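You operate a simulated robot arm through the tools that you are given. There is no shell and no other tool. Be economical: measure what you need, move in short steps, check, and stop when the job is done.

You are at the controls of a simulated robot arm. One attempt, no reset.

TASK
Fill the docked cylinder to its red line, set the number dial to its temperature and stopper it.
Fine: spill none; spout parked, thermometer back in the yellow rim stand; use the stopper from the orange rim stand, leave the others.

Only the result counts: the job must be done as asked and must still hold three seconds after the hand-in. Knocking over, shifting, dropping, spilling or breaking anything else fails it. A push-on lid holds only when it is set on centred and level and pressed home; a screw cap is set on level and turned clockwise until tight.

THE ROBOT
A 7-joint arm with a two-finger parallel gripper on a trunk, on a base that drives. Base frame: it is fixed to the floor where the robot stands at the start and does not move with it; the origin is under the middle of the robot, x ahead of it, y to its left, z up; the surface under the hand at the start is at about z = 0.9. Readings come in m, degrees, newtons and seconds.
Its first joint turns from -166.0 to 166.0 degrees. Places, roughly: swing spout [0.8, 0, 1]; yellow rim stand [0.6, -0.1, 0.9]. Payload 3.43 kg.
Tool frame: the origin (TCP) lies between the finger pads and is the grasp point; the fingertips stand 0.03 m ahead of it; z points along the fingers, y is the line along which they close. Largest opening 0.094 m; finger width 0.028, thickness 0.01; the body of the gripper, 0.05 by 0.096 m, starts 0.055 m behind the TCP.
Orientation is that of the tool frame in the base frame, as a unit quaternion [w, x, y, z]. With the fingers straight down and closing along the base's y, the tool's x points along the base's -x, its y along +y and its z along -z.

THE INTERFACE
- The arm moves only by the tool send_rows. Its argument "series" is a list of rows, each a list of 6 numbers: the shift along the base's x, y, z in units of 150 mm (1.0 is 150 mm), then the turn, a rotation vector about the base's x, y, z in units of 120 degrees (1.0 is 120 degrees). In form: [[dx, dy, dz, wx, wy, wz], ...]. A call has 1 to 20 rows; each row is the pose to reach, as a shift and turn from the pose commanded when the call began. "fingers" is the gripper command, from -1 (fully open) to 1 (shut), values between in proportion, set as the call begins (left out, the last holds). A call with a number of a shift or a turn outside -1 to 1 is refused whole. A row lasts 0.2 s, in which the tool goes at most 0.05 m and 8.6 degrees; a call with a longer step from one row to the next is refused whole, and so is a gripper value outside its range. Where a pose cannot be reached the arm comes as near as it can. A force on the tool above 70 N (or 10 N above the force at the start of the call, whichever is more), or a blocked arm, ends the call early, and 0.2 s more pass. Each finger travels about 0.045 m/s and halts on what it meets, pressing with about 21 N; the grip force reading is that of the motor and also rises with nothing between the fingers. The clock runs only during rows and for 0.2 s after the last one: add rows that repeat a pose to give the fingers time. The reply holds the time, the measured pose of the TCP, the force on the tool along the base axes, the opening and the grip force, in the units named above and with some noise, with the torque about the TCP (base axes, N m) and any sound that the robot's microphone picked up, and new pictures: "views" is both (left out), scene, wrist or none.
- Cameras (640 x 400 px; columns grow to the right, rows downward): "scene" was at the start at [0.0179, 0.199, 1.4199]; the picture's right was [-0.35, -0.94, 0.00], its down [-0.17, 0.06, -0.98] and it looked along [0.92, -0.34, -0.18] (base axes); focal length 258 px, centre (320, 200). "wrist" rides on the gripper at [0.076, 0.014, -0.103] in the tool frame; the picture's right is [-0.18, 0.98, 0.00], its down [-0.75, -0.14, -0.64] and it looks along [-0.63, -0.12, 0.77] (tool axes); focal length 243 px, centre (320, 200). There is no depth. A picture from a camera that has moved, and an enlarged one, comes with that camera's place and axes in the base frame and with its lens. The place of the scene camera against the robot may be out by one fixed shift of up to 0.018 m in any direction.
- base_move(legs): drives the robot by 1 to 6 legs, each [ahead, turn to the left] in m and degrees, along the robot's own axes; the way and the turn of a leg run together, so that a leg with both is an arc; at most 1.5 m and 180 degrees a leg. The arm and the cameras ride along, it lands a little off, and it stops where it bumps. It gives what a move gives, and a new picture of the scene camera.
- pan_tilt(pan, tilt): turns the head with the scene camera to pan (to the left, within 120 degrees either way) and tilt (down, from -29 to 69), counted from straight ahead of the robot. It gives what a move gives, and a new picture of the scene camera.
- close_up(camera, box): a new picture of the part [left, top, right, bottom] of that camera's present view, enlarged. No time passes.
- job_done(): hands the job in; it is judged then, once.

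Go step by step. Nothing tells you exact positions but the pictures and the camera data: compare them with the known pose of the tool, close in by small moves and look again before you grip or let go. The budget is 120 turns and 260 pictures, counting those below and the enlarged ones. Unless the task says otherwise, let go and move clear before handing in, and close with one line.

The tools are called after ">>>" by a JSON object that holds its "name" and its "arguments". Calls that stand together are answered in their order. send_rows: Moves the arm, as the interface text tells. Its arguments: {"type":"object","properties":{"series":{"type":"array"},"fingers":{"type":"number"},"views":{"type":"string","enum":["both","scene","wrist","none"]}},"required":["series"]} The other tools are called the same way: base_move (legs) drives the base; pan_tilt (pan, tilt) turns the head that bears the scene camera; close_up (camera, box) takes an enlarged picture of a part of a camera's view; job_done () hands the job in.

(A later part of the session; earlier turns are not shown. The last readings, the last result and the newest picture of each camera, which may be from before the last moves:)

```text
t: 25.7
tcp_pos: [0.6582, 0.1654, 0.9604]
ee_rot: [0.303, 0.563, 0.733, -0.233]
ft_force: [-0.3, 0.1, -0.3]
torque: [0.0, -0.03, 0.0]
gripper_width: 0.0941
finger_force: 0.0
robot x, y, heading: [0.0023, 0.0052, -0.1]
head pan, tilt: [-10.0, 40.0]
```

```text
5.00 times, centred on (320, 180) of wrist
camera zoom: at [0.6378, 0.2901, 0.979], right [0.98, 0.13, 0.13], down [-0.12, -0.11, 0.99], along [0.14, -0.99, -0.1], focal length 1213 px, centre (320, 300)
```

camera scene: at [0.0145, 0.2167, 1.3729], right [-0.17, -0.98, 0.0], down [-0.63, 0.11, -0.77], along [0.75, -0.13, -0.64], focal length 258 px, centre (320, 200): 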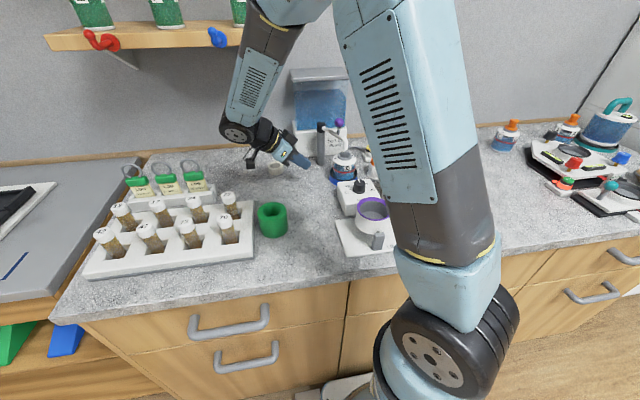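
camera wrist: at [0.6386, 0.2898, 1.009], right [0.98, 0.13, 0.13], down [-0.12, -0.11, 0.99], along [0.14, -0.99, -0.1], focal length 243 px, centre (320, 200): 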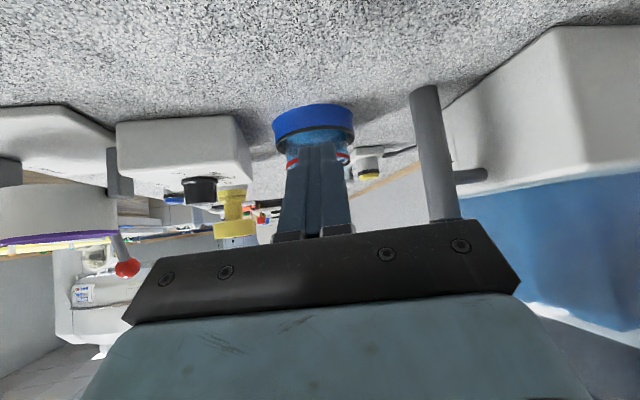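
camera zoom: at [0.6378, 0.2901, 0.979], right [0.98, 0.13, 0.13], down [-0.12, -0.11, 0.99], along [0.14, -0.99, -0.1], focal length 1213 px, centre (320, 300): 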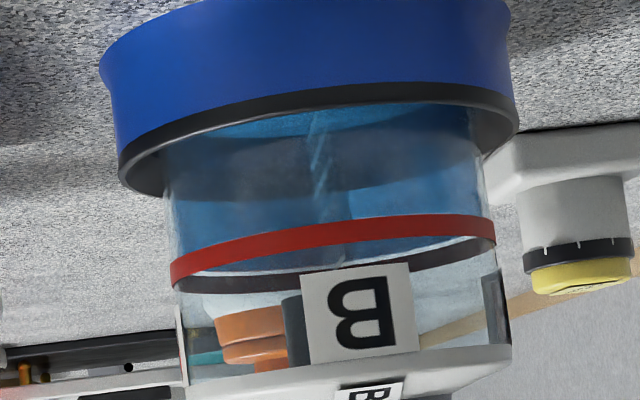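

>>> {"name": "close_up", "arguments": {"camera": "wrist", "box": [288, 172, 356, 212]}}

>>> {"name": "close_up", "arguments": {"camera": "wrist", "box": [330, 176, 362, 196]}}

```text
9.41 times, centred on (322, 192) of wrist
camera zoom: at [0.6378, 0.2901, 0.979], right [0.98, 0.13, 0.13], down [-0.12, -0.11, 0.99], along [0.14, -0.99, -0.1], focal length 2284 px, centre (301, 275)
```

zoom: 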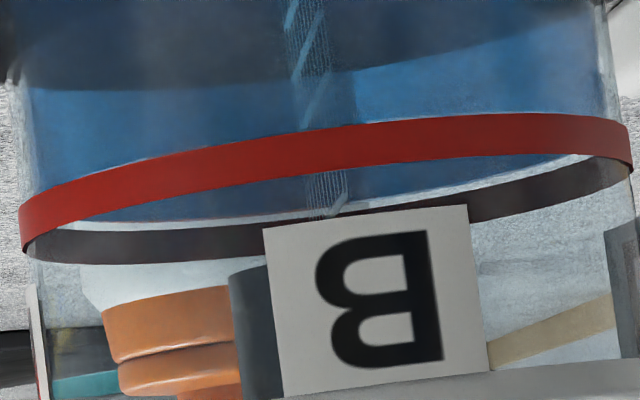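

```text
16.00 times, centred on (346, 186) of wrist
camera zoom: at [0.6378, 0.2901, 0.979], right [0.98, 0.13, 0.13], down [-0.12, -0.11, 0.99], along [0.14, -0.99, -0.1], focal length 3882 px, centre (-96, 424)
```

zoom: 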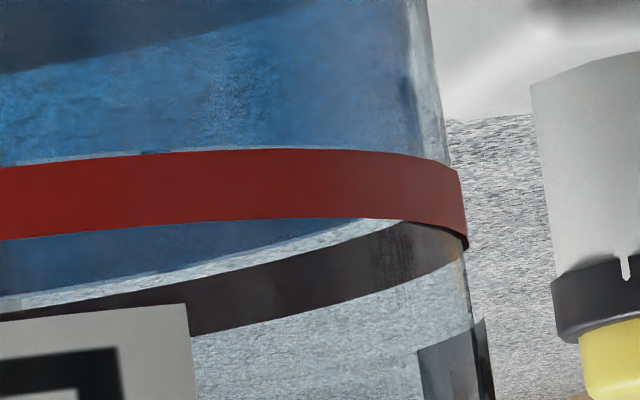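

From the side, the surface is level with the lower edge of the red band, about 2 mm below its middle. One more press of ~0.4 s should do it, so I retrace the path to the button.

>>> {"name": "send_rows", "arguments": {"series": [[0, 0, 0.25, 0.06, 0.016, 0], [0, 0, 0.5, 0.12, 0.032, 0], [-0.05, 0, 0.75, 0.18, 0.048, 0], [-0.1, -0.05, 1, 0.24, 0.064, 0], [-0.17, -0.3, 1, 0.3, 0.08, 0], [-0.17, -0.5, 1, 0.362, 0.097, 0], [-0.17, -0.7, 1, 0.362, 0.097, 0]], "fingers": 1, "views": "none"}}

>>> {"name": "send_rows", "arguments": {"series": [[0, 0, 0.15, 0, 0, 0.065], [0, -0.3, 0.15, 0, 0, 0.13], [0, -0.6, 0.15, 0, 0, 0.2], [0.1, -0.85, 0.15, 0, 0, 0.27], [0.3, -1, 0.15, 0, 0, 0.34], [0.5, -1, 0.15, 0, 0, 0.41], [0.7, -1, 0.15, 0, 0, 0.48], [0.85, -1, 0.1, 0, 0, 0.55], [1, -1, 0, 0, 0, 0.625]], "views": "wrist"}}

```text
t: 27.3
tcp_pos: [0.6307, 0.0606, 1.1125]
ee_rot: [0.0, 0.609, 0.793, 0.0]
ft_force: [0.2, 0.5, 0.3]
torque: [-0.03, -0.01, 0.0]
gripper_width: 0.0
finger_force: 20.8
robot x, y, heading: [-0.0015, 0.0028, 0.1]
head pan, tilt: [-10.0, 40.0]
```

```text
refused: row 9 steps farther than a row can; nothing moved
```

>>> {"name": "send_rows", "arguments": {"series": [[0, 0, 0.15, 0, 0, 0.065], [0, -0.3, 0.15, 0, 0, 0.135], [0, -0.6, 0.15, 0, 0, 0.205], [0.1, -0.85, 0.15, 0, 0, 0.275], [0.3, -1, 0.15, 0, 0, 0.345], [0.5, -1, 0.15, 0, 0, 0.415], [0.7, -1, 0.15, 0, 0, 0.485], [0.85, -1, 0.1, 0, 0, 0.555], [1, -1, 0, 0, 0, 0.625]], "views": "wrist"}}

```text
t: 29.3
tcp_pos: [0.7821, -0.0916, 1.111]
ee_rot: [0.0, -0.001, 1.0, -0.001]
ft_force: [-0.1, -0.1, 0.7]
torque: [0.01, -0.02, -0.01]
gripper_width: 0.0
finger_force: 21.2
robot x, y, heading: [-0.0009, 0.0037, -0.1]
head pan, tilt: [-10.0, 40.0]
camera wrist: at [0.7044, -0.078, 1.2128], right [0.18, 0.98, 0.0], down [0.75, -0.14, 0.64], along [0.63, -0.12, -0.77], focal length 243 px, centre (320, 200)
```

wrist: 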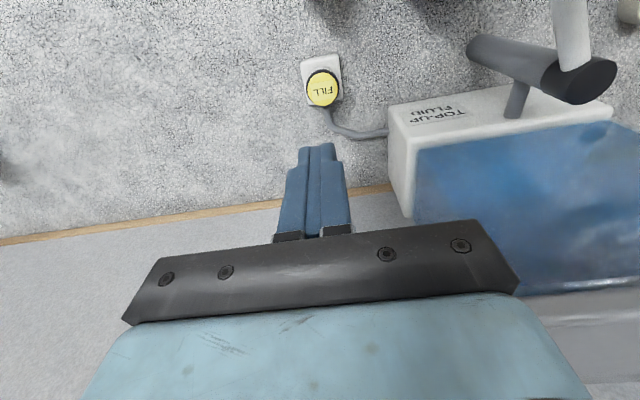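

>>> {"name": "send_rows", "arguments": {"series": [[0, 0.007, -0.25, 0, 0, 0], [0, 0.007, -0.5, 0, 0, 0], [0, 0.007, -0.75, 0, 0, 0], [0, 0.007, -0.84, 0, 0, 0], [0, 0.007, -0.84, 0, 0, 0], [0, 0.007, -0.963, 0, 0, 0], [0, 0.007, -0.963, 0, 0, 0], [0, 0.007, -0.83, 0, 0, 0]], "views": "none"}}

>>> {"name": "close_up", "arguments": {"camera": "scene", "box": [336, 162, 350, 172]}}

```text
t: 31.1
tcp_pos: [0.7824, -0.0908, 0.9852]
ee_rot: [-0.001, 0.001, 1.0, -0.001]
ft_force: [0.0, -0.3, 0.1]
torque: [-0.01, 0.03, 0.03]
gripper_width: 0.0001
finger_force: 21.2
robot x, y, heading: [0.0003, 0.0061, -0.2]
head pan, tilt: [-10.0, 40.0]
heard: click
```

```text
16.00 times, centred on (343, 167) of scene
camera zoom: at [0.0149, 0.2168, 1.3729], right [-0.17, -0.98, 0.0], down [-0.63, 0.11, -0.77], along [0.75, -0.13, -0.64], focal length 4134 px, centre (-48, 728)
```

zoom: 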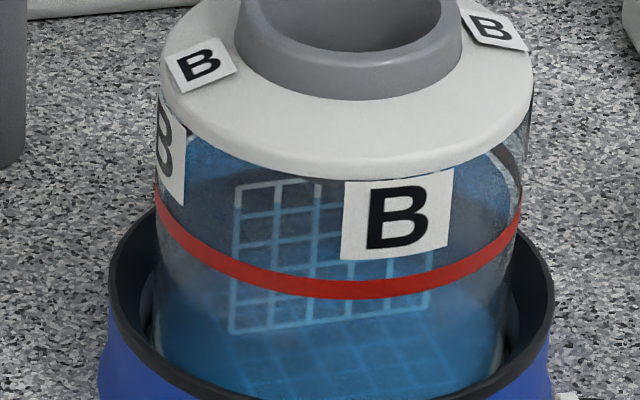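

The level rose about 1 mm. I'll check again from the side before adding any more.

>>> {"name": "send_rows", "arguments": {"series": [[0, 0, 0.3, 0, 0, 0], [0, 0, 0.6, 0, 0, -0.07], [0, 0, 0.9, 0, 0, -0.14], [-0.3, 0, 1, 0, 0, -0.21], [-0.6, 0.1, 1, 0, 0, -0.28], [-0.9, 0.2, 1, 0, 0, -0.35], [-1, 0.45, 1, 0, 0, -0.42], [-1, 0.7, 1, 0, 0, -0.49], [-1, 0.95, 1, 0, 0, -0.56], [-1, 1, 1, 0, 0, -0.625]], "views": "none"}}

>>> {"name": "send_rows", "arguments": {"series": [[0, 0.25, 0, -0.06, -0.016, 0], [0.05, 0.5, 0, -0.12, -0.032, 0], [0.1, 0.7, -0.15, -0.18, -0.048, 0], [0.17, 0.7, -0.4, -0.24, -0.064, 0], [0.17, 0.7, -0.65, -0.3, -0.08, 0], [0.17, 0.7, -0.9, -0.362, -0.097, 0], [0.17, 0.7, -1, -0.362, -0.097, 0]], "fingers": -1, "views": "none"}}

>>> {"name": "send_rows", "arguments": {"series": [[0, 0, -0.08, 0, 0, 0], [0, 0, -0.14, 0, 0, 0], [0, 0, -0.14, 0, 0, 0]], "views": "none"}}

>>> {"name": "close_up", "arguments": {"camera": "wrist", "box": [288, 172, 356, 212]}}

>>> {"name": "close_up", "arguments": {"camera": "wrist", "box": [330, 176, 362, 196]}}

```text
t: 33.3
tcp_pos: [0.6327, 0.0614, 1.1387]
ee_rot: [0.0, 0.61, 0.792, 0.0]
ft_force: [0.0, 0.8, 0.3]
torque: [-0.04, -0.03, -0.04]
gripper_width: 0.0001
finger_force: 21.1
robot x, y, heading: [-0.001, 0.004, 0.3]
head pan, tilt: [-10.0, 40.0]
```

```text
t: 34.9
tcp_pos: [0.6572, 0.1666, 0.9899]
ee_rot: [0.304, 0.563, 0.733, -0.232]
ft_force: [-1.1, -0.3, -0.1]
torque: [0.04, -0.01, 0.03]
gripper_width: 0.0937
finger_force: 0.1
robot x, y, heading: [-0.0011, 0.0031, 0.3]
head pan, tilt: [-10.0, 40.0]
```

```text
t: 35.7
tcp_pos: [0.6583, 0.1669, 0.968]
ee_rot: [0.304, 0.563, 0.733, -0.233]
ft_force: [-0.4, -0.3, 0.6]
torque: [0.0, -0.03, 0.0]
gripper_width: 0.094
finger_force: 0.1
robot x, y, heading: [-0.001, 0.0009, -0.1]
head pan, tilt: [-10.0, 40.0]
```

```text
9.41 times, centred on (322, 192) of wrist
camera zoom: at [0.6379, 0.2914, 0.9849], right [0.98, 0.13, 0.13], down [-0.12, -0.11, 0.99], along [0.14, -0.99, -0.1], focal length 2284 px, centre (301, 275)
```

zoom: 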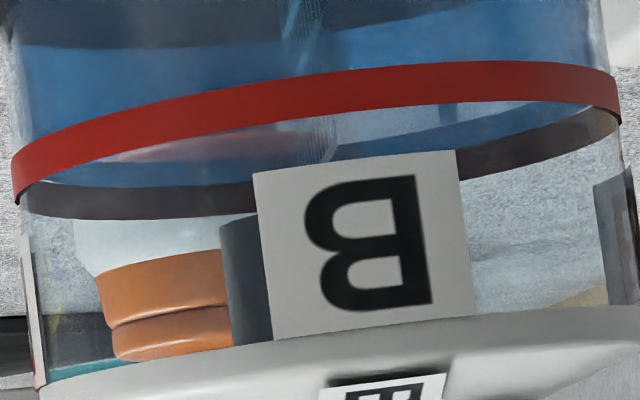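

```text
16.00 times, centred on (346, 186) of wrist
camera zoom: at [0.6379, 0.2914, 0.9849], right [0.98, 0.13, 0.13], down [-0.12, -0.11, 0.99], along [0.14, -0.99, -0.1], focal length 3882 px, centre (-96, 424)
```

zoom: 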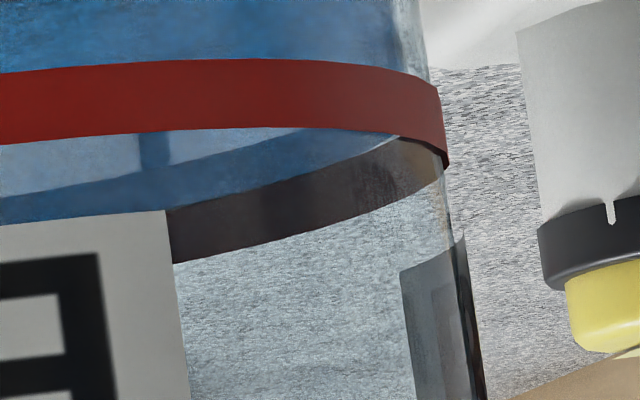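

The surface is now just at the band's lower edge. One more identical press, about 1–1.3 mm, puts it inside the band near the middle.

>>> {"name": "send_rows", "arguments": {"series": [[0, 0, 0.25, 0.06, 0.016, 0], [0, 0, 0.5, 0.12, 0.032, 0], [-0.05, 0, 0.75, 0.18, 0.048, 0], [-0.1, -0.05, 1, 0.24, 0.064, 0], [-0.17, -0.3, 1, 0.3, 0.08, 0], [-0.17, -0.5, 1, 0.362, 0.097, 0], [-0.17, -0.7, 1, 0.362, 0.097, 0]], "fingers": 1, "views": "none"}}

>>> {"name": "send_rows", "arguments": {"series": [[0, 0, 0.15, 0, 0, 0.065], [0, -0.3, 0.15, 0, 0, 0.135], [0, -0.6, 0.15, 0, 0, 0.205], [0.1, -0.85, 0.15, 0, 0, 0.275], [0.3, -1, 0.15, 0, 0, 0.345], [0.5, -1, 0.15, 0, 0, 0.415], [0.7, -1, 0.15, 0, 0, 0.485], [0.85, -1, 0.1, 0, 0, 0.555], [1, -1, 0, 0, 0, 0.625]], "views": "none"}}

```text
t: 37.3
tcp_pos: [0.6318, 0.0619, 1.1176]
ee_rot: [-0.001, 0.609, 0.793, 0.001]
ft_force: [-0.4, 0.3, 0.9]
torque: [-0.01, -0.01, 0.02]
gripper_width: 0.0
finger_force: 21.1
robot x, y, heading: [0.0026, 0.0049, 0.1]
head pan, tilt: [-10.0, 40.0]
```

```text
t: 39.3
tcp_pos: [0.7811, -0.0894, 1.117]
ee_rot: [0.0, 0.0, 1.0, 0.0]
ft_force: [-0.6, 1.0, 1.1]
torque: [0.03, -0.04, 0.01]
gripper_width: 0.0
finger_force: 20.5
robot x, y, heading: [-0.002, 0.0034, -0.1]
head pan, tilt: [-10.0, 40.0]
```

>>> {"name": "send_rows", "arguments": {"series": [[0, 0, -0.25, 0, 0, 0], [0, 0, -0.5, 0, 0, 0], [0, 0, -0.75, 0, 0, 0], [0, 0, -0.87, 0, 0, 0], [0, 0, -0.87, 0, 0, 0], [0, 0, -0.993, 0, 0, 0], [0, 0, -0.993, 0, 0, 0], [0, 0, -0.86, 0, 0, 0]], "views": "none"}}

>>> {"name": "close_up", "arguments": {"camera": "scene", "box": [336, 162, 350, 172]}}

>>> {"name": "send_rows", "arguments": {"series": [[0, 0, 0.3, 0, 0, 0], [0, 0, 0.6, 0, 0, -0.07], [0, 0, 0.9, 0, 0, -0.14], [-0.3, 0, 1, 0, 0, -0.21], [-0.6, 0.1, 1, 0, 0, -0.28], [-0.9, 0.2, 1, 0, 0, -0.35], [-1, 0.45, 1, 0, 0, -0.42], [-1, 0.7, 1, 0, 0, -0.49], [-1, 0.95, 1, 0, 0, -0.56], [-1, 1, 1, 0, 0, -0.625]], "views": "none"}}

>>> {"name": "send_rows", "arguments": {"series": [[0, 0.25, 0, -0.06, -0.016, 0], [0.05, 0.5, 0, -0.12, -0.032, 0], [0.1, 0.7, -0.15, -0.18, -0.048, 0], [0.17, 0.7, -0.4, -0.24, -0.064, 0], [0.17, 0.7, -0.65, -0.3, -0.08, 0], [0.17, 0.7, -0.9, -0.362, -0.097, 0], [0.17, 0.7, -1, -0.362, -0.097, 0]], "fingers": -1, "views": "none"}}

>>> {"name": "send_rows", "arguments": {"series": [[0, 0, -0.1, 0, 0, 0], [0, 0, -0.18, 0, 0, 0], [0, 0, -0.18, 0, 0, 0]], "views": "none"}}

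>>> {"name": "close_up", "arguments": {"camera": "wrist", "box": [288, 172, 356, 212]}}

>>> {"name": "close_up", "arguments": {"camera": "wrist", "box": [330, 176, 362, 196]}}

```text
t: 41.1
tcp_pos: [0.7812, -0.0887, 0.9877]
ee_rot: [-0.001, 0.001, 1.0, 0.0]
ft_force: [0.0, 0.2, 0.2]
torque: [0.0, -0.02, 0.0]
gripper_width: 0.0
finger_force: 20.6
robot x, y, heading: [-0.0034, 0.0058, -0.4]
head pan, tilt: [-10.0, 40.0]
heard: click
```

```text
16.00 times, centred on (343, 167) of scene
camera zoom: at [0.0149, 0.2168, 1.3729], right [-0.17, -0.98, 0.0], down [-0.63, 0.11, -0.77], along [0.75, -0.13, -0.64], focal length 4134 px, centre (-48, 728)
```

zoom: 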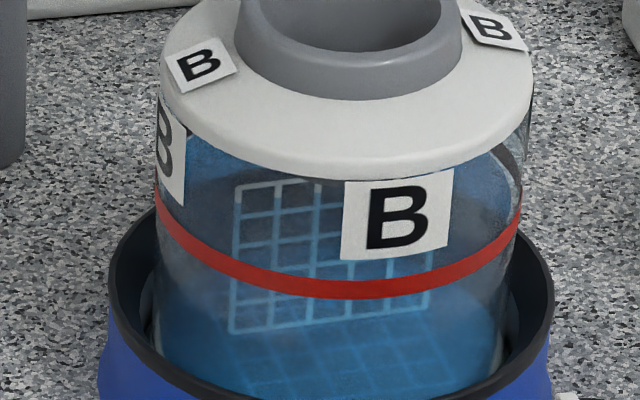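

```text
t: 43.3
tcp_pos: [0.6317, 0.0604, 1.1397]
ee_rot: [0.0, 0.61, 0.792, 0.0]
ft_force: [0.3, 0.5, -0.4]
torque: [0.02, 0.01, 0.05]
gripper_width: 0.0
finger_force: 21.4
robot x, y, heading: [-0.0016, 0.0018, -0.1]
head pan, tilt: [-10.0, 40.0]
```

```text
t: 44.9
tcp_pos: [0.6577, 0.1659, 0.9894]
ee_rot: [0.304, 0.563, 0.732, -0.233]
ft_force: [0.2, 0.4, 0.3]
torque: [0.04, 0.01, 0.0]
gripper_width: 0.0939
finger_force: 0.1
robot x, y, heading: [-0.0074, 0.0042, 0.2]
head pan, tilt: [-10.0, 40.0]
```

```text
t: 45.7
tcp_pos: [0.6559, 0.1649, 0.9605]
ee_rot: [0.304, 0.563, 0.733, -0.233]
ft_force: [0.0, -0.6, 0.6]
torque: [-0.01, -0.05, -0.01]
gripper_width: 0.094
finger_force: 0.1
robot x, y, heading: [-0.0002, 0.0071, 0.0]
head pan, tilt: [-10.0, 40.0]
```

```text
9.41 times, centred on (322, 192) of wrist
camera zoom: at [0.6362, 0.2904, 0.9783], right [0.98, 0.13, 0.13], down [-0.12, -0.11, 0.99], along [0.14, -0.99, -0.1], focal length 2284 px, centre (301, 275)
```

zoom: 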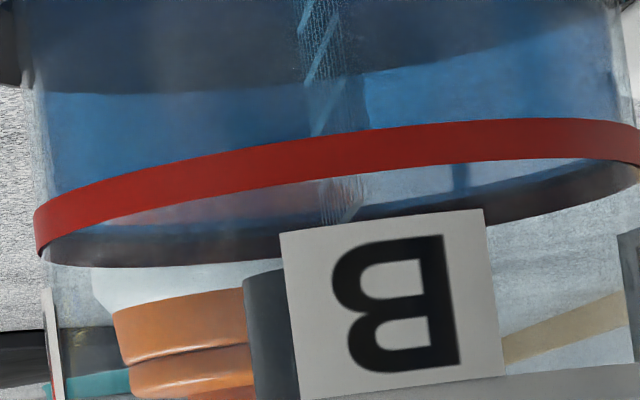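

```text
16.00 times, centred on (346, 186) of wrist
camera zoom: at [0.6362, 0.2904, 0.9783], right [0.98, 0.13, 0.13], down [-0.12, -0.11, 0.99], along [0.14, -0.99, -0.1], focal length 3882 px, centre (-96, 424)
```

zoom: 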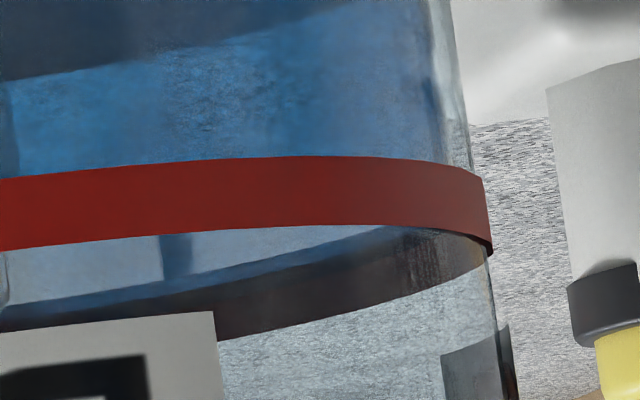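

The back band is now tinted to about its middle, so the level is on the red line. Next I park the spout by returning to the pre-grasp pose at the knob.

>>> {"name": "send_rows", "arguments": {"series": [[0, 0, 0.3, 0, 0, 0], [0, 0, 0.6, 0.04, 0.01, 0], [0, 0, 0.9, 0.08, 0.02, 0], [0, 0, 1, 0.121, 0.032, 0]], "fingers": -0.2, "views": "none"}}

>>> {"name": "send_rows", "arguments": {"series": [[0, 0, 0.2, 0, 0, 0.06], [0.1, -0.2, 0.35, 0, 0, 0.125], [0.2, -0.4, 0.35, 0, 0, 0.125], [0.227, -0.593, 0.35, 0, 0, 0.125], [0.227, -0.593, 0.2, 0, 0, 0.125]], "views": "wrist"}}

```text
t: 46.7
tcp_pos: [0.6573, 0.1651, 1.1114]
ee_rot: [0.204, 0.588, 0.767, -0.157]
ft_force: [-0.1, -0.6, 0.1]
torque: [-0.01, -0.02, -0.01]
gripper_width: 0.0563
finger_force: 0.1
robot x, y, heading: [0.0038, 0.0052, 0.1]
head pan, tilt: [-10.0, 40.0]
```

```text
t: 47.9
tcp_pos: [0.6905, 0.077, 1.1421]
ee_rot: [0.224, 0.484, 0.836, -0.129]
ft_force: [-0.7, -0.4, 0.4]
torque: [0.03, -0.01, 0.05]
gripper_width: 0.0565
finger_force: 0.0
robot x, y, heading: [-0.0016, 0.0093, -0.2]
head pan, tilt: [-10.0, 40.0]
camera wrist: at [0.6437, 0.1849, 1.1914], right [0.93, 0.35, 0.09], down [0.04, -0.36, 0.93], along [0.36, -0.86, -0.35], focal length 243 px, centre (320, 200)
```

wrist: 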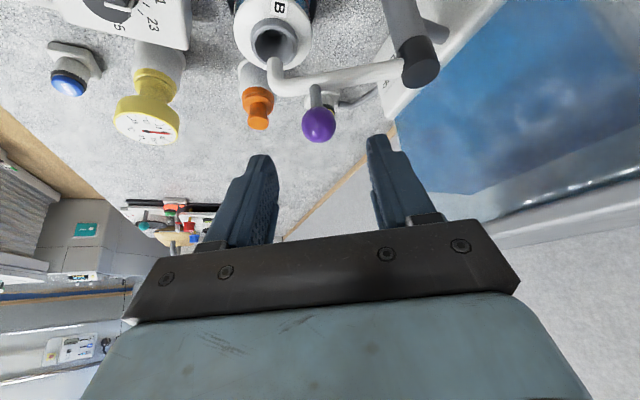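

>>> {"name": "send_rows", "arguments": {"series": [[0.05, -0.09, -0.19, 0, 0, 0], [0.1, -0.18, -0.37, 0, 0, 0], [0.113, -0.205, -0.42, 0, 0, 0], [0.113, -0.205, -0.42, 0, 0, 0]], "views": "wrist"}}

```text
t: 48.9
tcp_pos: [0.707, 0.0453, 1.0769]
ee_rot: [0.224, 0.484, 0.836, -0.129]
ft_force: [-0.2, 0.2, -0.8]
torque: [-0.01, -0.02, 0.02]
gripper_width: 0.0566
finger_force: 0.0
robot x, y, heading: [0.0011, 0.0015, 0.1]
head pan, tilt: [-10.0, 40.0]
camera wrist: at [0.6594, 0.1543, 1.1269], right [0.93, 0.35, 0.09], down [0.04, -0.36, 0.93], along [0.36, -0.86, -0.35], focal length 243 px, centre (320, 200)
```

wrist: 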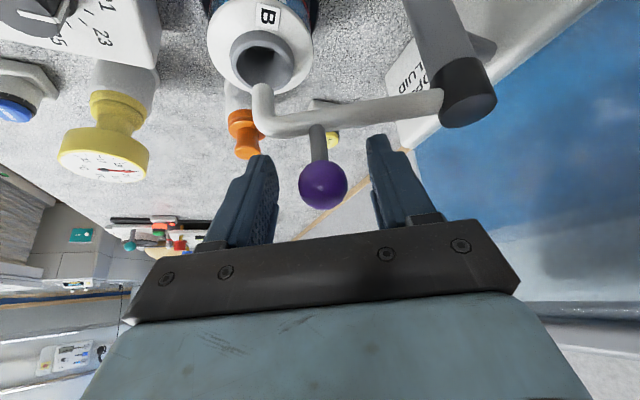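

Knob is between the pads; I close on it and swing back to the parked position.

>>> {"name": "send_rows", "arguments": {"series": [[0, 0, 0, 0, 0, 0], [0, 0, 0, 0, 0, 0], [0, 0, 0, 0, 0, 0], [0, 0, 0, 0, 0, 0], [0, 0, 0, 0, 0, 0]], "fingers": 0.7, "views": "none"}}

>>> {"name": "send_rows", "arguments": {"series": [[0.031, -0.047, 0, 0, 0, 0.05], [0.067, -0.091, 0, 0, 0, 0.1], [0.107, -0.131, 0, 0, 0, 0.15], [0.15, -0.167, 0, 0, 0, 0.2], [0.197, -0.197, 0, 0, 0, 0.25]], "views": "none"}}

```text
t: 50.1
tcp_pos: [0.7071, 0.0467, 1.0781]
ee_rot: [0.224, 0.484, 0.836, -0.129]
ft_force: [19.4, 8.4, 3.8]
torque: [0.07, 0.0, 0.04]
gripper_width: 0.0264
finger_force: 45.2
robot x, y, heading: [-0.0022, 0.0049, -0.1]
head pan, tilt: [-10.0, 40.0]
```

```text
t: 51.3
tcp_pos: [0.7362, 0.0174, 1.0782]
ee_rot: [0.25, 0.249, 0.933, -0.067]
ft_force: [4.5, 9.1, 7.4]
torque: [0.25, 0.35, 0.12]
gripper_width: 0.0264
finger_force: 44.7
robot x, y, heading: [-0.0001, 0.0049, 0.2]
head pan, tilt: [-10.0, 40.0]
```

>>> {"name": "send_rows", "arguments": {"series": [[0.051, -0.026, 0, 0, 0, 0.05], [0.104, -0.046, 0, 0, 0, 0.1], [0.158, -0.061, 0, 0, 0, 0.15], [0.214, -0.07, 0, 0, 0, 0.2], [0.27, -0.073, 0, 0, 0, 0.25], [0.284, -0.073, 0, 0, 0, 0.26]], "views": "wrist"}}

>>> {"name": "close_up", "arguments": {"camera": "scene", "box": [280, 60, 440, 160]}}

```text
t: 52.7
tcp_pos: [0.7802, 0.0042, 1.079]
ee_rot: [0.258, -0.01, 0.966, 0.003]
ft_force: [-0.5, -2.0, 2.5]
torque: [0.02, 0.46, -0.06]
gripper_width: 0.0265
finger_force: 44.9
robot x, y, heading: [0.0006, 0.0043, -0.0]
head pan, tilt: [-10.0, 40.0]
camera wrist: at [0.6613, 0.0157, 1.1271], right [0.14, 0.99, 0.09], down [0.34, -0.14, 0.93], along [0.93, -0.1, -0.35], focal length 243 px, centre (320, 200)
```

wrist: 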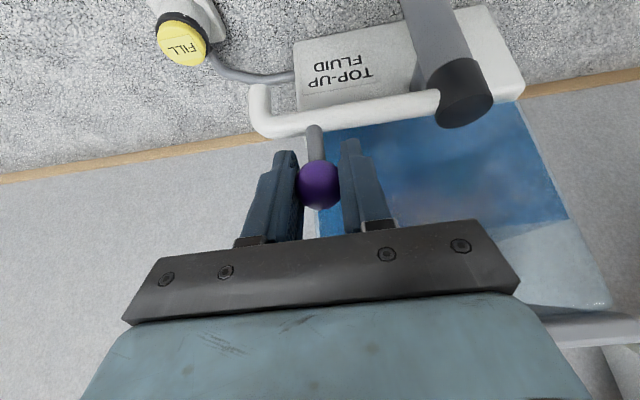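

```text
4.00 times, centred on (360, 110) of scene
camera zoom: at [0.0144, 0.2168, 1.3729], right [-0.17, -0.98, 0.0], down [-0.63, 0.11, -0.77], along [0.75, -0.13, -0.64], focal length 1034 px, centre (160, 560)
```

zoom: 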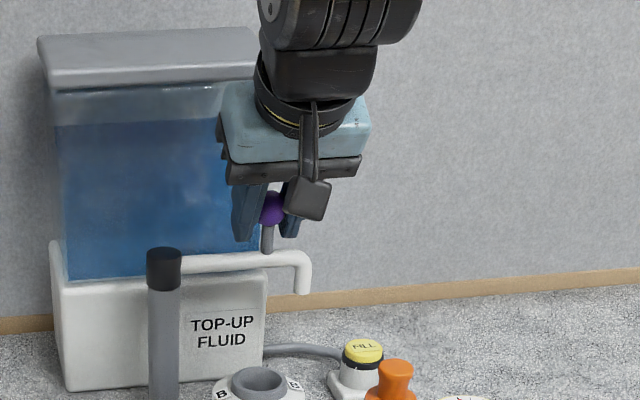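

The spout is back exactly where it started. I release, retreat along the tool axis, and go above the thermometer at about (.56, -.08).

>>> {"name": "send_rows", "arguments": {"series": [[0, 0, 0, 0, 0, 0], [0, 0, 0, 0, 0, 0], [-0.1, 0, 0.17, 0, 0, 0], [-0.2, 0, 0.35, 0, 0, 0], [-0.4, -0.1, 0.6, 0, 0, 0], [-0.65, -0.2, 0.75, 0, 0, 0], [-0.9, -0.3, 0.85, 0, 0, 0], [-1, -0.4, 0.95, 0, 0, 0]], "fingers": -0.2, "views": "none"}}

>>> {"name": "send_rows", "arguments": {"series": [[-0.15, -0.05, 0, 0, 0.06, -0.01], [-0.3, -0.1, 0, 0, 0.12, -0.01], [-0.45, -0.17, 0, 0, 0.18, -0.01], [-0.5, -0.17, 0, 0, 0.245, -0.01], [-0.5, -0.17, 0, 0, 0.245, -0.01]], "fingers": -1, "views": "both"}}

```text
refused: row 5 steps farther than a row can; nothing moved
```

```text
t: 53.9
tcp_pos: [0.7043, -0.0208, 1.0772]
ee_rot: [0.004, 0.002, 1.0, 0.002]
ft_force: [1.1, 0.2, 0.5]
torque: [-0.02, -0.02, -0.02]
gripper_width: 0.0938
finger_force: 0.1
robot x, y, heading: [-0.0027, 0.0042, 0.2]
head pan, tilt: [-10.0, 40.0]
camera scene: at [0.0145, 0.2168, 1.3729], right [-0.17, -0.98, 0.0], down [-0.63, 0.11, -0.77], along [0.75, -0.13, -0.64], focal length 258 px, centre (320, 200)
camera wrist: at [0.6269, -0.0076, 1.1782], right [0.19, 0.98, 0.01], down [0.75, -0.15, 0.65], along [0.64, -0.12, -0.76], focal length 243 px, centre (320, 200)
```

scene: 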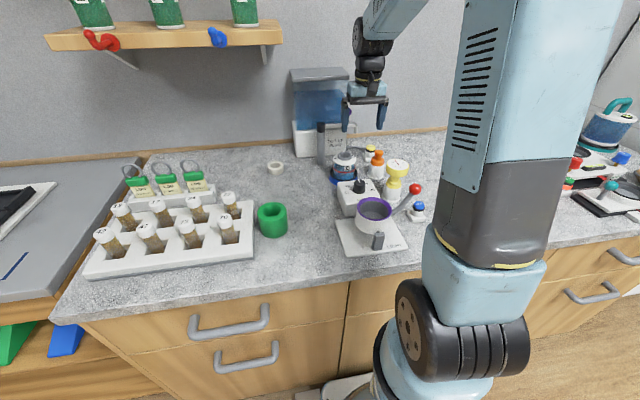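
wrist: 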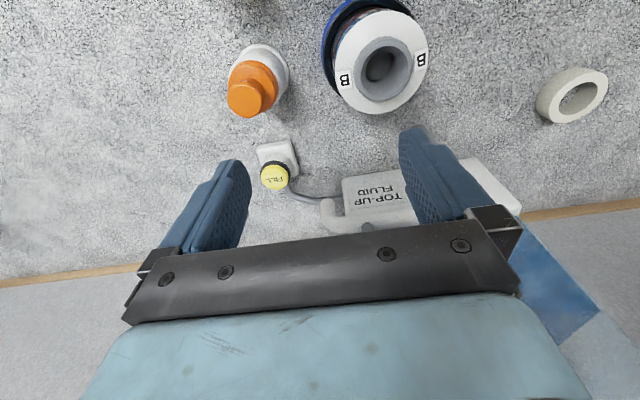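

The first call was refused again and the second moved in -x while opening. I check whether the spout got dragged.

>>> {"name": "close_up", "arguments": {"camera": "scene", "box": [280, 60, 440, 160]}}

```text
4.00 times, centred on (360, 110) of scene
camera zoom: at [0.0145, 0.2168, 1.3729], right [-0.17, -0.98, 0.0], down [-0.63, 0.11, -0.77], along [0.75, -0.13, -0.64], focal length 1034 px, centre (160, 560)
```

zoom: 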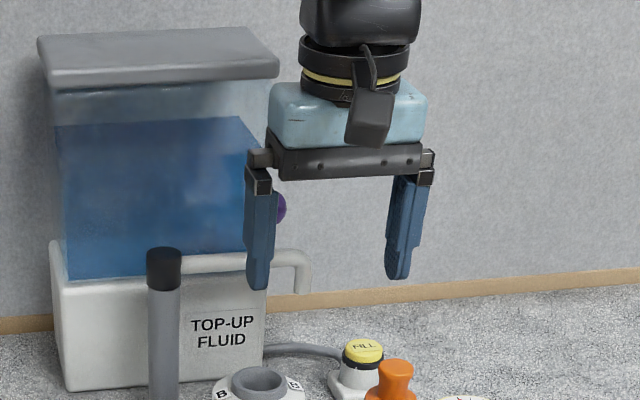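

The spout didn't move. Now I go up and over to the thermometer.

>>> {"name": "send_rows", "arguments": {"series": [[0, 0, 0.28, 0, 0, 0], [-0.1, -0.05, 0.55, 0, 0, 0], [-0.3, -0.15, 0.75, 0, 0, 0], [-0.55, -0.25, 0.82, 0, 0, 0], [-0.8, -0.35, 0.82, 0, 0, 0], [-0.987, -0.41, 0.82, 0, 0, 0], [-0.987, -0.41, 0.82, 0, 0, 0]], "views": "wrist"}}

>>> {"name": "close_up", "arguments": {"camera": "scene", "box": [330, 130, 430, 210]}}

```text
t: 55.5
tcp_pos: [0.559, -0.0812, 1.2018]
ee_rot: [0.005, 0.002, 1.0, 0.003]
ft_force: [0.8, 0.5, 0.3]
torque: [0.01, 0.06, 0.03]
gripper_width: 0.094
finger_force: 0.0
robot x, y, heading: [0.0043, 0.0024, -0.0]
head pan, tilt: [-10.0, 40.0]
camera wrist: at [0.4804, -0.0676, 1.302], right [0.19, 0.98, 0.01], down [0.75, -0.15, 0.65], along [0.64, -0.12, -0.76], focal length 243 px, centre (320, 200)
```

wrist: 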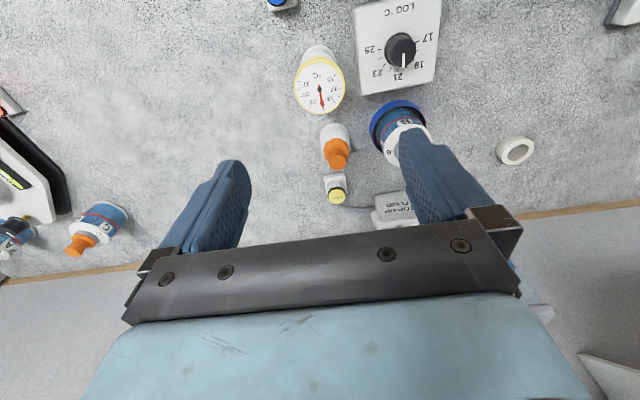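

```text
5.00 times, centred on (380, 170) of scene
camera zoom: at [0.0142, 0.2168, 1.3729], right [-0.17, -0.98, 0.0], down [-0.63, 0.11, -0.77], along [0.75, -0.13, -0.64], focal length 1292 px, centre (20, 350)
```

zoom: 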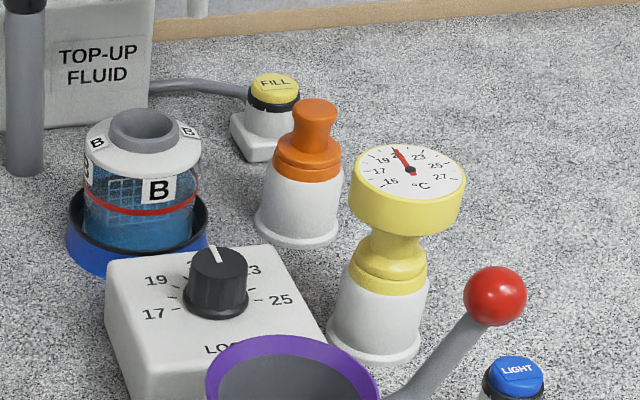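

The dial head is centred at (.561, -.082), top at z≈1.0 and Ø~61 mm, and the tool is over it. I descend partway and check.

>>> {"name": "send_rows", "arguments": {"series": [[0.013, 0, -0.25, 0, 0, 0], [0.013, 0, -0.5, 0, 0, 0], [0.013, 0, -0.75, 0, 0, 0], [0.013, 0, -0.95, 0, 0, 0], [0.013, 0, -0.95, 0, 0, 0]], "views": "wrist"}}

>>> {"name": "close_up", "arguments": {"camera": "scene", "box": [330, 130, 430, 210]}}

```text
t: 56.7
tcp_pos: [0.5589, -0.0804, 1.0582]
ee_rot: [0.004, 0.001, 1.0, 0.004]
ft_force: [0.7, -0.9, 0.3]
torque: [0.02, -0.01, -0.02]
gripper_width: 0.0939
finger_force: 0.1
robot x, y, heading: [0.0004, 0.0031, -0.2]
head pan, tilt: [-10.0, 40.0]
camera wrist: at [0.4804, -0.0684, 1.1582], right [0.19, 0.98, 0.01], down [0.75, -0.15, 0.65], along [0.64, -0.12, -0.76], focal length 243 px, centre (320, 200)
```

wrist: 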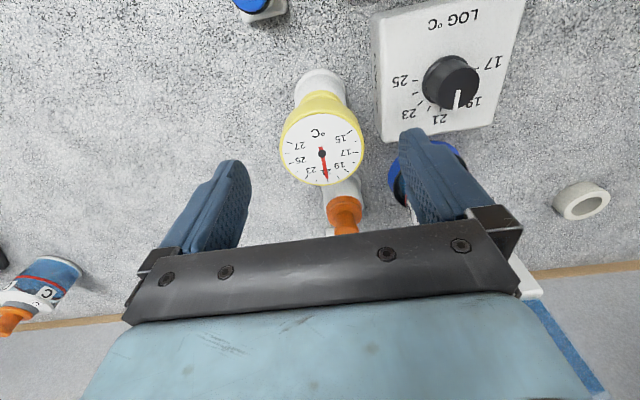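

```text
5.00 times, centred on (380, 170) of scene
camera zoom: at [0.0143, 0.2168, 1.3729], right [-0.17, -0.98, 0.0], down [-0.63, 0.11, -0.77], along [0.75, -0.13, -0.64], focal length 1292 px, centre (20, 350)
```

zoom: 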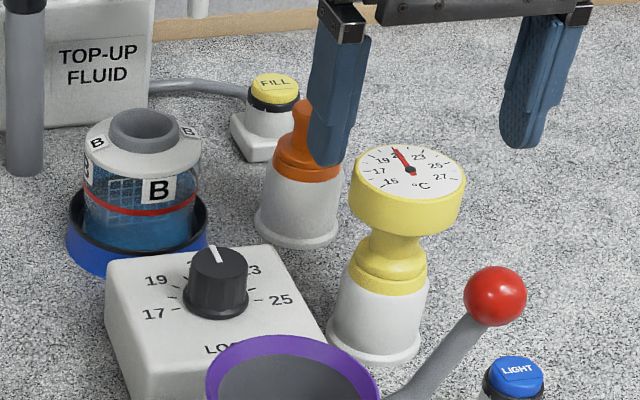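

>>> {"name": "send_rows", "arguments": {"series": [[0.05, -0.015, -0.12, 0, 0, 0], [0.05, -0.015, -0.3, 0, 0, 0], [0.05, -0.015, -0.46, 0, 0, 0], [0.05, -0.015, -0.46, 0, 0, 0]], "views": "wrist"}}

>>> {"name": "close_up", "arguments": {"camera": "scene", "box": [330, 130, 430, 210]}}

```text
t: 57.7
tcp_pos: [0.5674, -0.0849, 0.9902]
ee_rot: [0.004, 0.002, 1.0, 0.003]
ft_force: [1.1, 0.6, -0.3]
torque: [0.01, -0.02, 0.01]
gripper_width: 0.0942
finger_force: 0.1
robot x, y, heading: [-0.0011, 0.0029, -0.1]
head pan, tilt: [-10.0, 40.0]
camera wrist: at [0.4887, -0.0718, 1.0897], right [0.19, 0.98, 0.01], down [0.75, -0.15, 0.65], along [0.64, -0.12, -0.76], focal length 243 px, centre (320, 200)
```

wrist: 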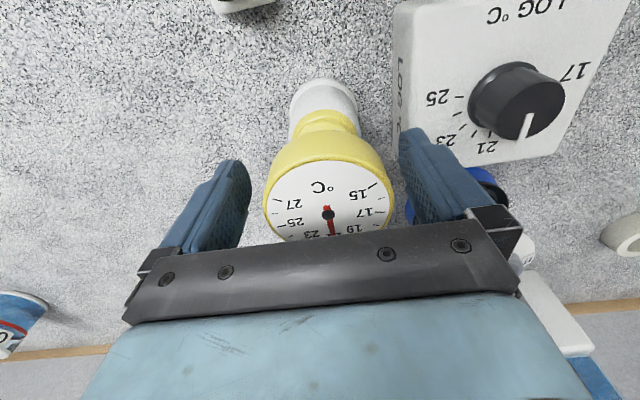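

```text
5.00 times, centred on (380, 170) of scene
camera zoom: at [0.0144, 0.2168, 1.3729], right [-0.17, -0.98, 0.0], down [-0.63, 0.11, -0.77], along [0.75, -0.13, -0.64], focal length 1292 px, centre (20, 350)
```

zoom: 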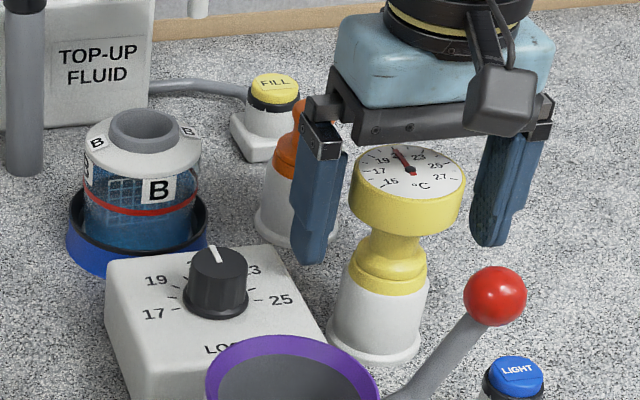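

The dial is slightly nearer than the tool: x≈.561, face z≈1.01. I nudge into alignment, look, then close.

>>> {"name": "send_rows", "arguments": {"series": [[-0.043, 0.018, 0.047, 0, 0, 0], [-0.043, 0.018, 0.047, 0, 0, 0]], "fingers": -0.6, "views": "wrist"}}

```text
t: 58.3
tcp_pos: [0.5604, -0.0819, 0.9958]
ee_rot: [0.004, 0.001, 1.0, 0.003]
ft_force: [0.3, -0.7, 0.2]
torque: [-0.01, -0.03, 0.03]
gripper_width: 0.0751
finger_force: 0.0
robot x, y, heading: [-0.0019, 0.0023, 0.1]
head pan, tilt: [-10.0, 40.0]
camera wrist: at [0.482, -0.0689, 1.0971], right [0.19, 0.98, 0.01], down [0.75, -0.15, 0.65], along [0.64, -0.12, -0.76], focal length 243 px, centre (320, 200)
```

wrist: 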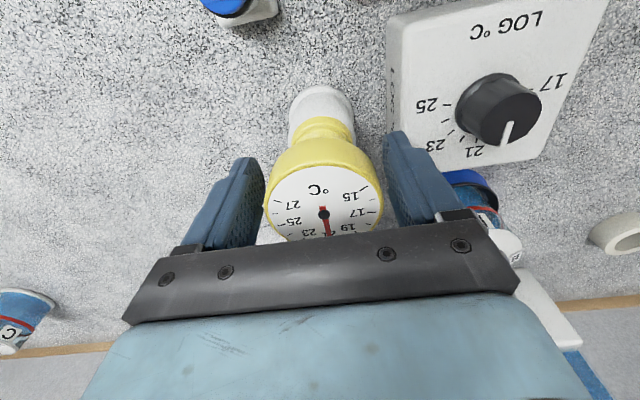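

Symmetric. Closing the fingers.

>>> {"name": "send_rows", "arguments": {"series": [[0, 0, 0, 0, 0, 0], [0, 0, 0, 0, 0, 0], [0, 0, 0, 0, 0, 0]], "fingers": 0.3, "views": "wrist"}}

>>> {"name": "close_up", "arguments": {"camera": "scene", "box": [330, 130, 430, 210]}}

```text
t: 59.1
tcp_pos: [0.5595, -0.0826, 0.9965]
ee_rot: [0.004, 0.002, 1.0, 0.003]
ft_force: [0.3, 0.6, 1.8]
torque: [-0.01, -0.05, 0.01]
gripper_width: 0.0575
finger_force: 21.8
robot x, y, heading: [-0.0006, 0.0045, -0.3]
head pan, tilt: [-10.0, 40.0]
camera wrist: at [0.4819, -0.0689, 1.0972], right [0.19, 0.98, 0.01], down [0.75, -0.15, 0.65], along [0.64, -0.12, -0.76], focal length 243 px, centre (320, 200)
```

wrist: 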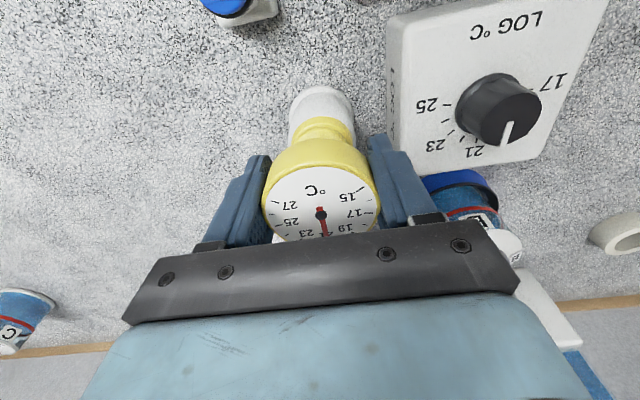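

```text
5.00 times, centred on (380, 170) of scene
camera zoom: at [0.0144, 0.2168, 1.3729], right [-0.17, -0.98, 0.0], down [-0.63, 0.11, -0.77], along [0.75, -0.13, -0.64], focal length 1292 px, centre (20, 350)
```

zoom: 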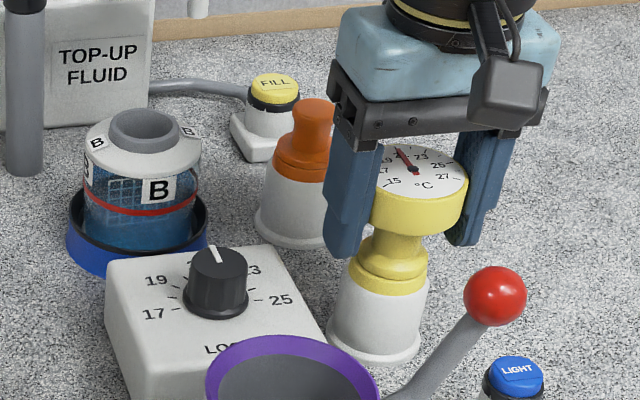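

Gripped at 57.5 mm with symmetric forces; the grasp pose is (.5597, -.0824, .9963). I lift straight up and look.

>>> {"name": "send_rows", "arguments": {"series": [[0, 0, 0.1, 0, 0, 0], [0, 0, 0.25, 0, 0, 0], [0, 0, 0.45, 0, 0, 0], [0, 0, 0.65, 0, 0, 0], [0, 0, 0.85, 0, 0, 0], [0, 0, 1, 0, 0, 0]], "views": "scene"}}

>>> {"name": "close_up", "arguments": {"camera": "scene", "box": [330, 100, 430, 180]}}

```text
t: 60.5
tcp_pos: [0.5615, -0.0813, 1.1476]
ee_rot: [0.004, 0.002, 1.0, 0.004]
ft_force: [1.1, 0.9, -1.6]
torque: [0.02, 0.02, -0.03]
gripper_width: 0.0573
finger_force: 21.2
robot x, y, heading: [0.0013, 0.0062, 0.2]
head pan, tilt: [-10.0, 40.0]
camera scene: at [0.0145, 0.2168, 1.3729], right [-0.17, -0.98, 0.0], down [-0.63, 0.11, -0.77], along [0.75, -0.13, -0.64], focal length 258 px, centre (320, 200)
```

scene: 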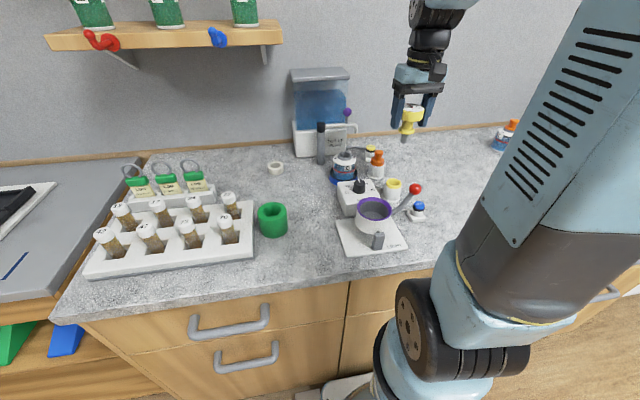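

```text
5.00 times, centred on (380, 140) of scene
camera zoom: at [0.0145, 0.2168, 1.3729], right [-0.17, -0.98, 0.0], down [-0.63, 0.11, -0.77], along [0.75, -0.13, -0.64], focal length 1292 px, centre (20, 500)
```

zoom: 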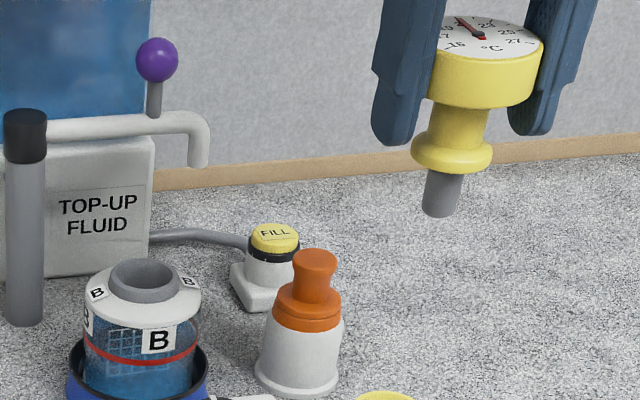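

The thermometer has a short plug stem under a collar, so it plugs into the mouth. I carry it over the cylinder at (.68, .031).

>>> {"name": "send_rows", "arguments": {"series": [[0.15, 0.15, 0, 0, 0, 0], [0.3, 0.3, 0, 0, 0, 0], [0.47, 0.45, 0, 0, 0, 0], [0.63, 0.6, 0, 0, 0, 0], [0.79, 0.75, 0, 0, 0, 0], [0.79, 0.75, -0.2, 0, 0, 0], [0.79, 0.75, -0.2, 0, 0, 0]], "views": "wrist"}}

>>> {"name": "close_up", "arguments": {"camera": "scene", "box": [305, 90, 405, 170]}}

>>> {"name": "close_up", "arguments": {"camera": "wrist", "box": [240, 60, 400, 160]}}

```text
t: 62.1
tcp_pos: [0.6779, 0.0303, 1.1157]
ee_rot: [0.005, 0.002, 1.0, 0.003]
ft_force: [0.9, -0.2, -1.4]
torque: [-0.01, 0.0, 0.01]
gripper_width: 0.0575
finger_force: 20.6
robot x, y, heading: [0.0008, 0.0004, 0.0]
head pan, tilt: [-10.0, 40.0]
camera wrist: at [0.5996, 0.0447, 1.2168], right [0.19, 0.98, 0.01], down [0.75, -0.15, 0.65], along [0.64, -0.12, -0.76], focal length 243 px, centre (320, 200)
```

wrist: 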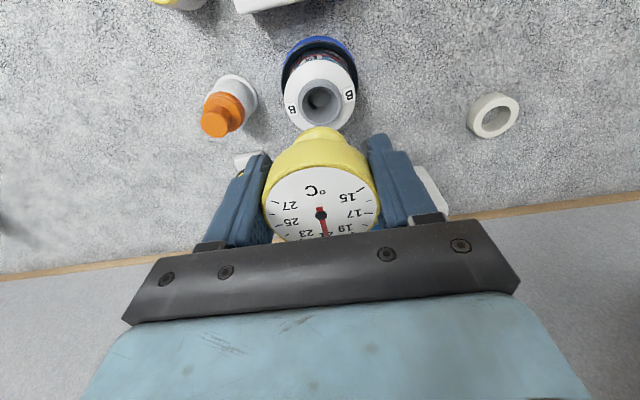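

```text
5.00 times, centred on (355, 130) of scene
camera zoom: at [0.0146, 0.2168, 1.3729], right [-0.17, -0.98, 0.0], down [-0.63, 0.11, -0.77], along [0.75, -0.13, -0.64], focal length 1292 px, centre (145, 550)
```

zoom: 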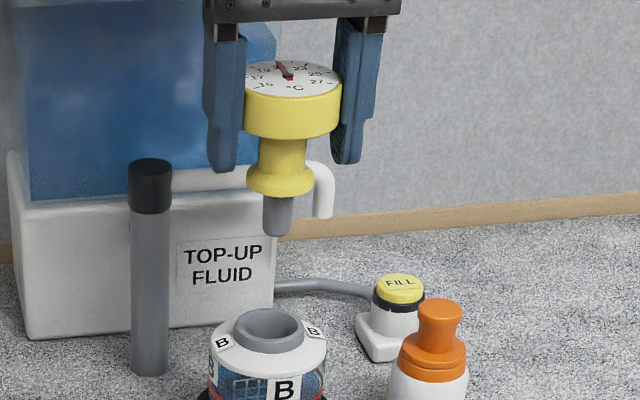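

```text
4.00 times, centred on (320, 110) of wrist
camera zoom: at [0.5996, 0.0447, 1.2168], right [0.19, 0.98, 0.01], down [0.75, -0.15, 0.65], along [0.64, -0.12, -0.76], focal length 970 px, centre (320, 560)
```

zoom: 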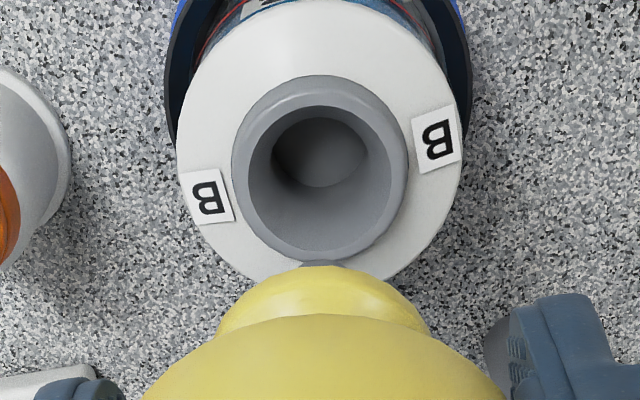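

Mouth centre (.678, .031) and the stem agree to within ~2 mm. I shift 1.5 mm in +y and lower until the tip is about to enter.

>>> {"name": "send_rows", "arguments": {"series": [[0, 0.01, -0.1, 0, 0, 0], [0, 0.01, -0.25, 0, 0, 0], [0, 0.01, -0.38, 0, 0, 0], [0, 0.01, -0.38, 0, 0, 0]], "views": "none"}}

>>> {"name": "close_up", "arguments": {"camera": "scene", "box": [325, 120, 375, 160]}}

>>> {"name": "close_up", "arguments": {"camera": "wrist", "box": [240, 60, 400, 160]}}

```text
t: 63.1
tcp_pos: [0.6785, 0.0336, 1.0599]
ee_rot: [0.004, 0.002, 1.0, 0.003]
ft_force: [0.2, -0.5, -1.6]
torque: [-0.01, 0.01, 0.04]
gripper_width: 0.0574
finger_force: 21.0
robot x, y, heading: [0.0004, 0.0016, -0.2]
head pan, tilt: [-10.0, 40.0]
```

```text
10.00 times, centred on (350, 140) of scene
camera zoom: at [0.0145, 0.2168, 1.3729], right [-0.17, -0.98, 0.0], down [-0.63, 0.11, -0.77], along [0.75, -0.13, -0.64], focal length 2584 px, centre (20, 800)
```

zoom: 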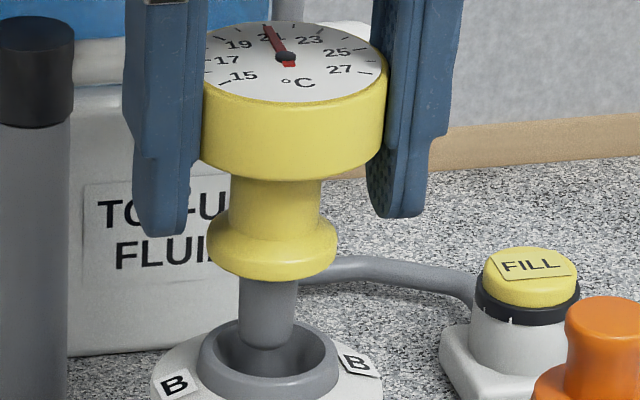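

```text
4.00 times, centred on (320, 110) of wrist
camera zoom: at [0.6, 0.0463, 1.1601], right [0.19, 0.98, 0.01], down [0.75, -0.15, 0.65], along [0.64, -0.12, -0.76], focal length 970 px, centre (320, 560)
```

zoom: 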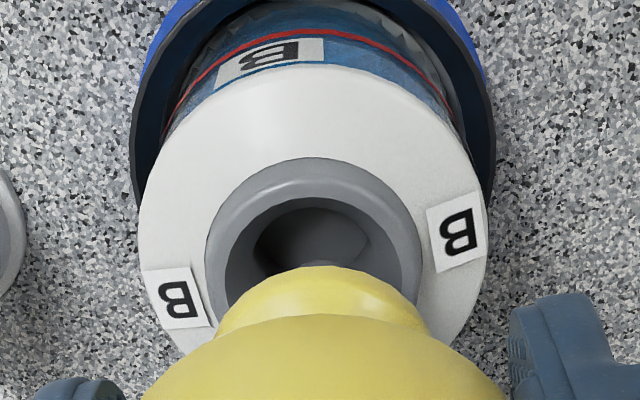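

Aligned in both views. I insert slowly while watching the force.

>>> {"name": "send_rows", "arguments": {"series": [[0, 0, -0.06, 0, 0, 0], [0, 0, -0.12, 0, 0, 0], [0, 0, -0.18, 0, 0, 0]], "views": "none"}}

>>> {"name": "close_up", "arguments": {"camera": "scene", "box": [325, 120, 375, 160]}}

```text
t: 63.9
tcp_pos: [0.6785, 0.0336, 1.0321]
ee_rot: [0.004, 0.002, 1.0, 0.002]
ft_force: [0.1, -0.3, -1.3]
torque: [0.02, -0.02, 0.0]
gripper_width: 0.0575
finger_force: 21.0
robot x, y, heading: [0.0038, 0.0059, -0.0]
head pan, tilt: [-10.0, 40.0]
```

```text
10.00 times, centred on (350, 140) of scene
camera zoom: at [0.0145, 0.2168, 1.3729], right [-0.17, -0.98, 0.0], down [-0.63, 0.11, -0.77], along [0.75, -0.13, -0.64], focal length 2584 px, centre (20, 800)
```

zoom: 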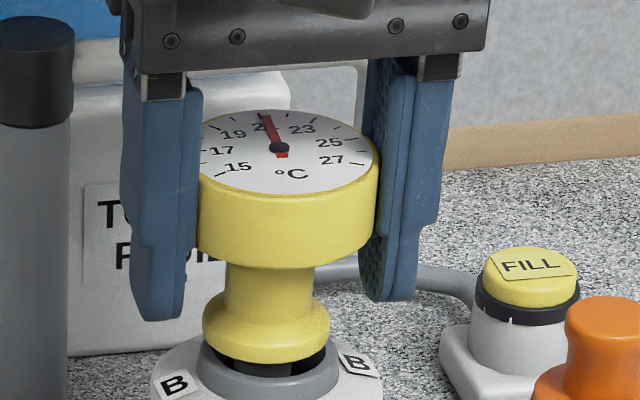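

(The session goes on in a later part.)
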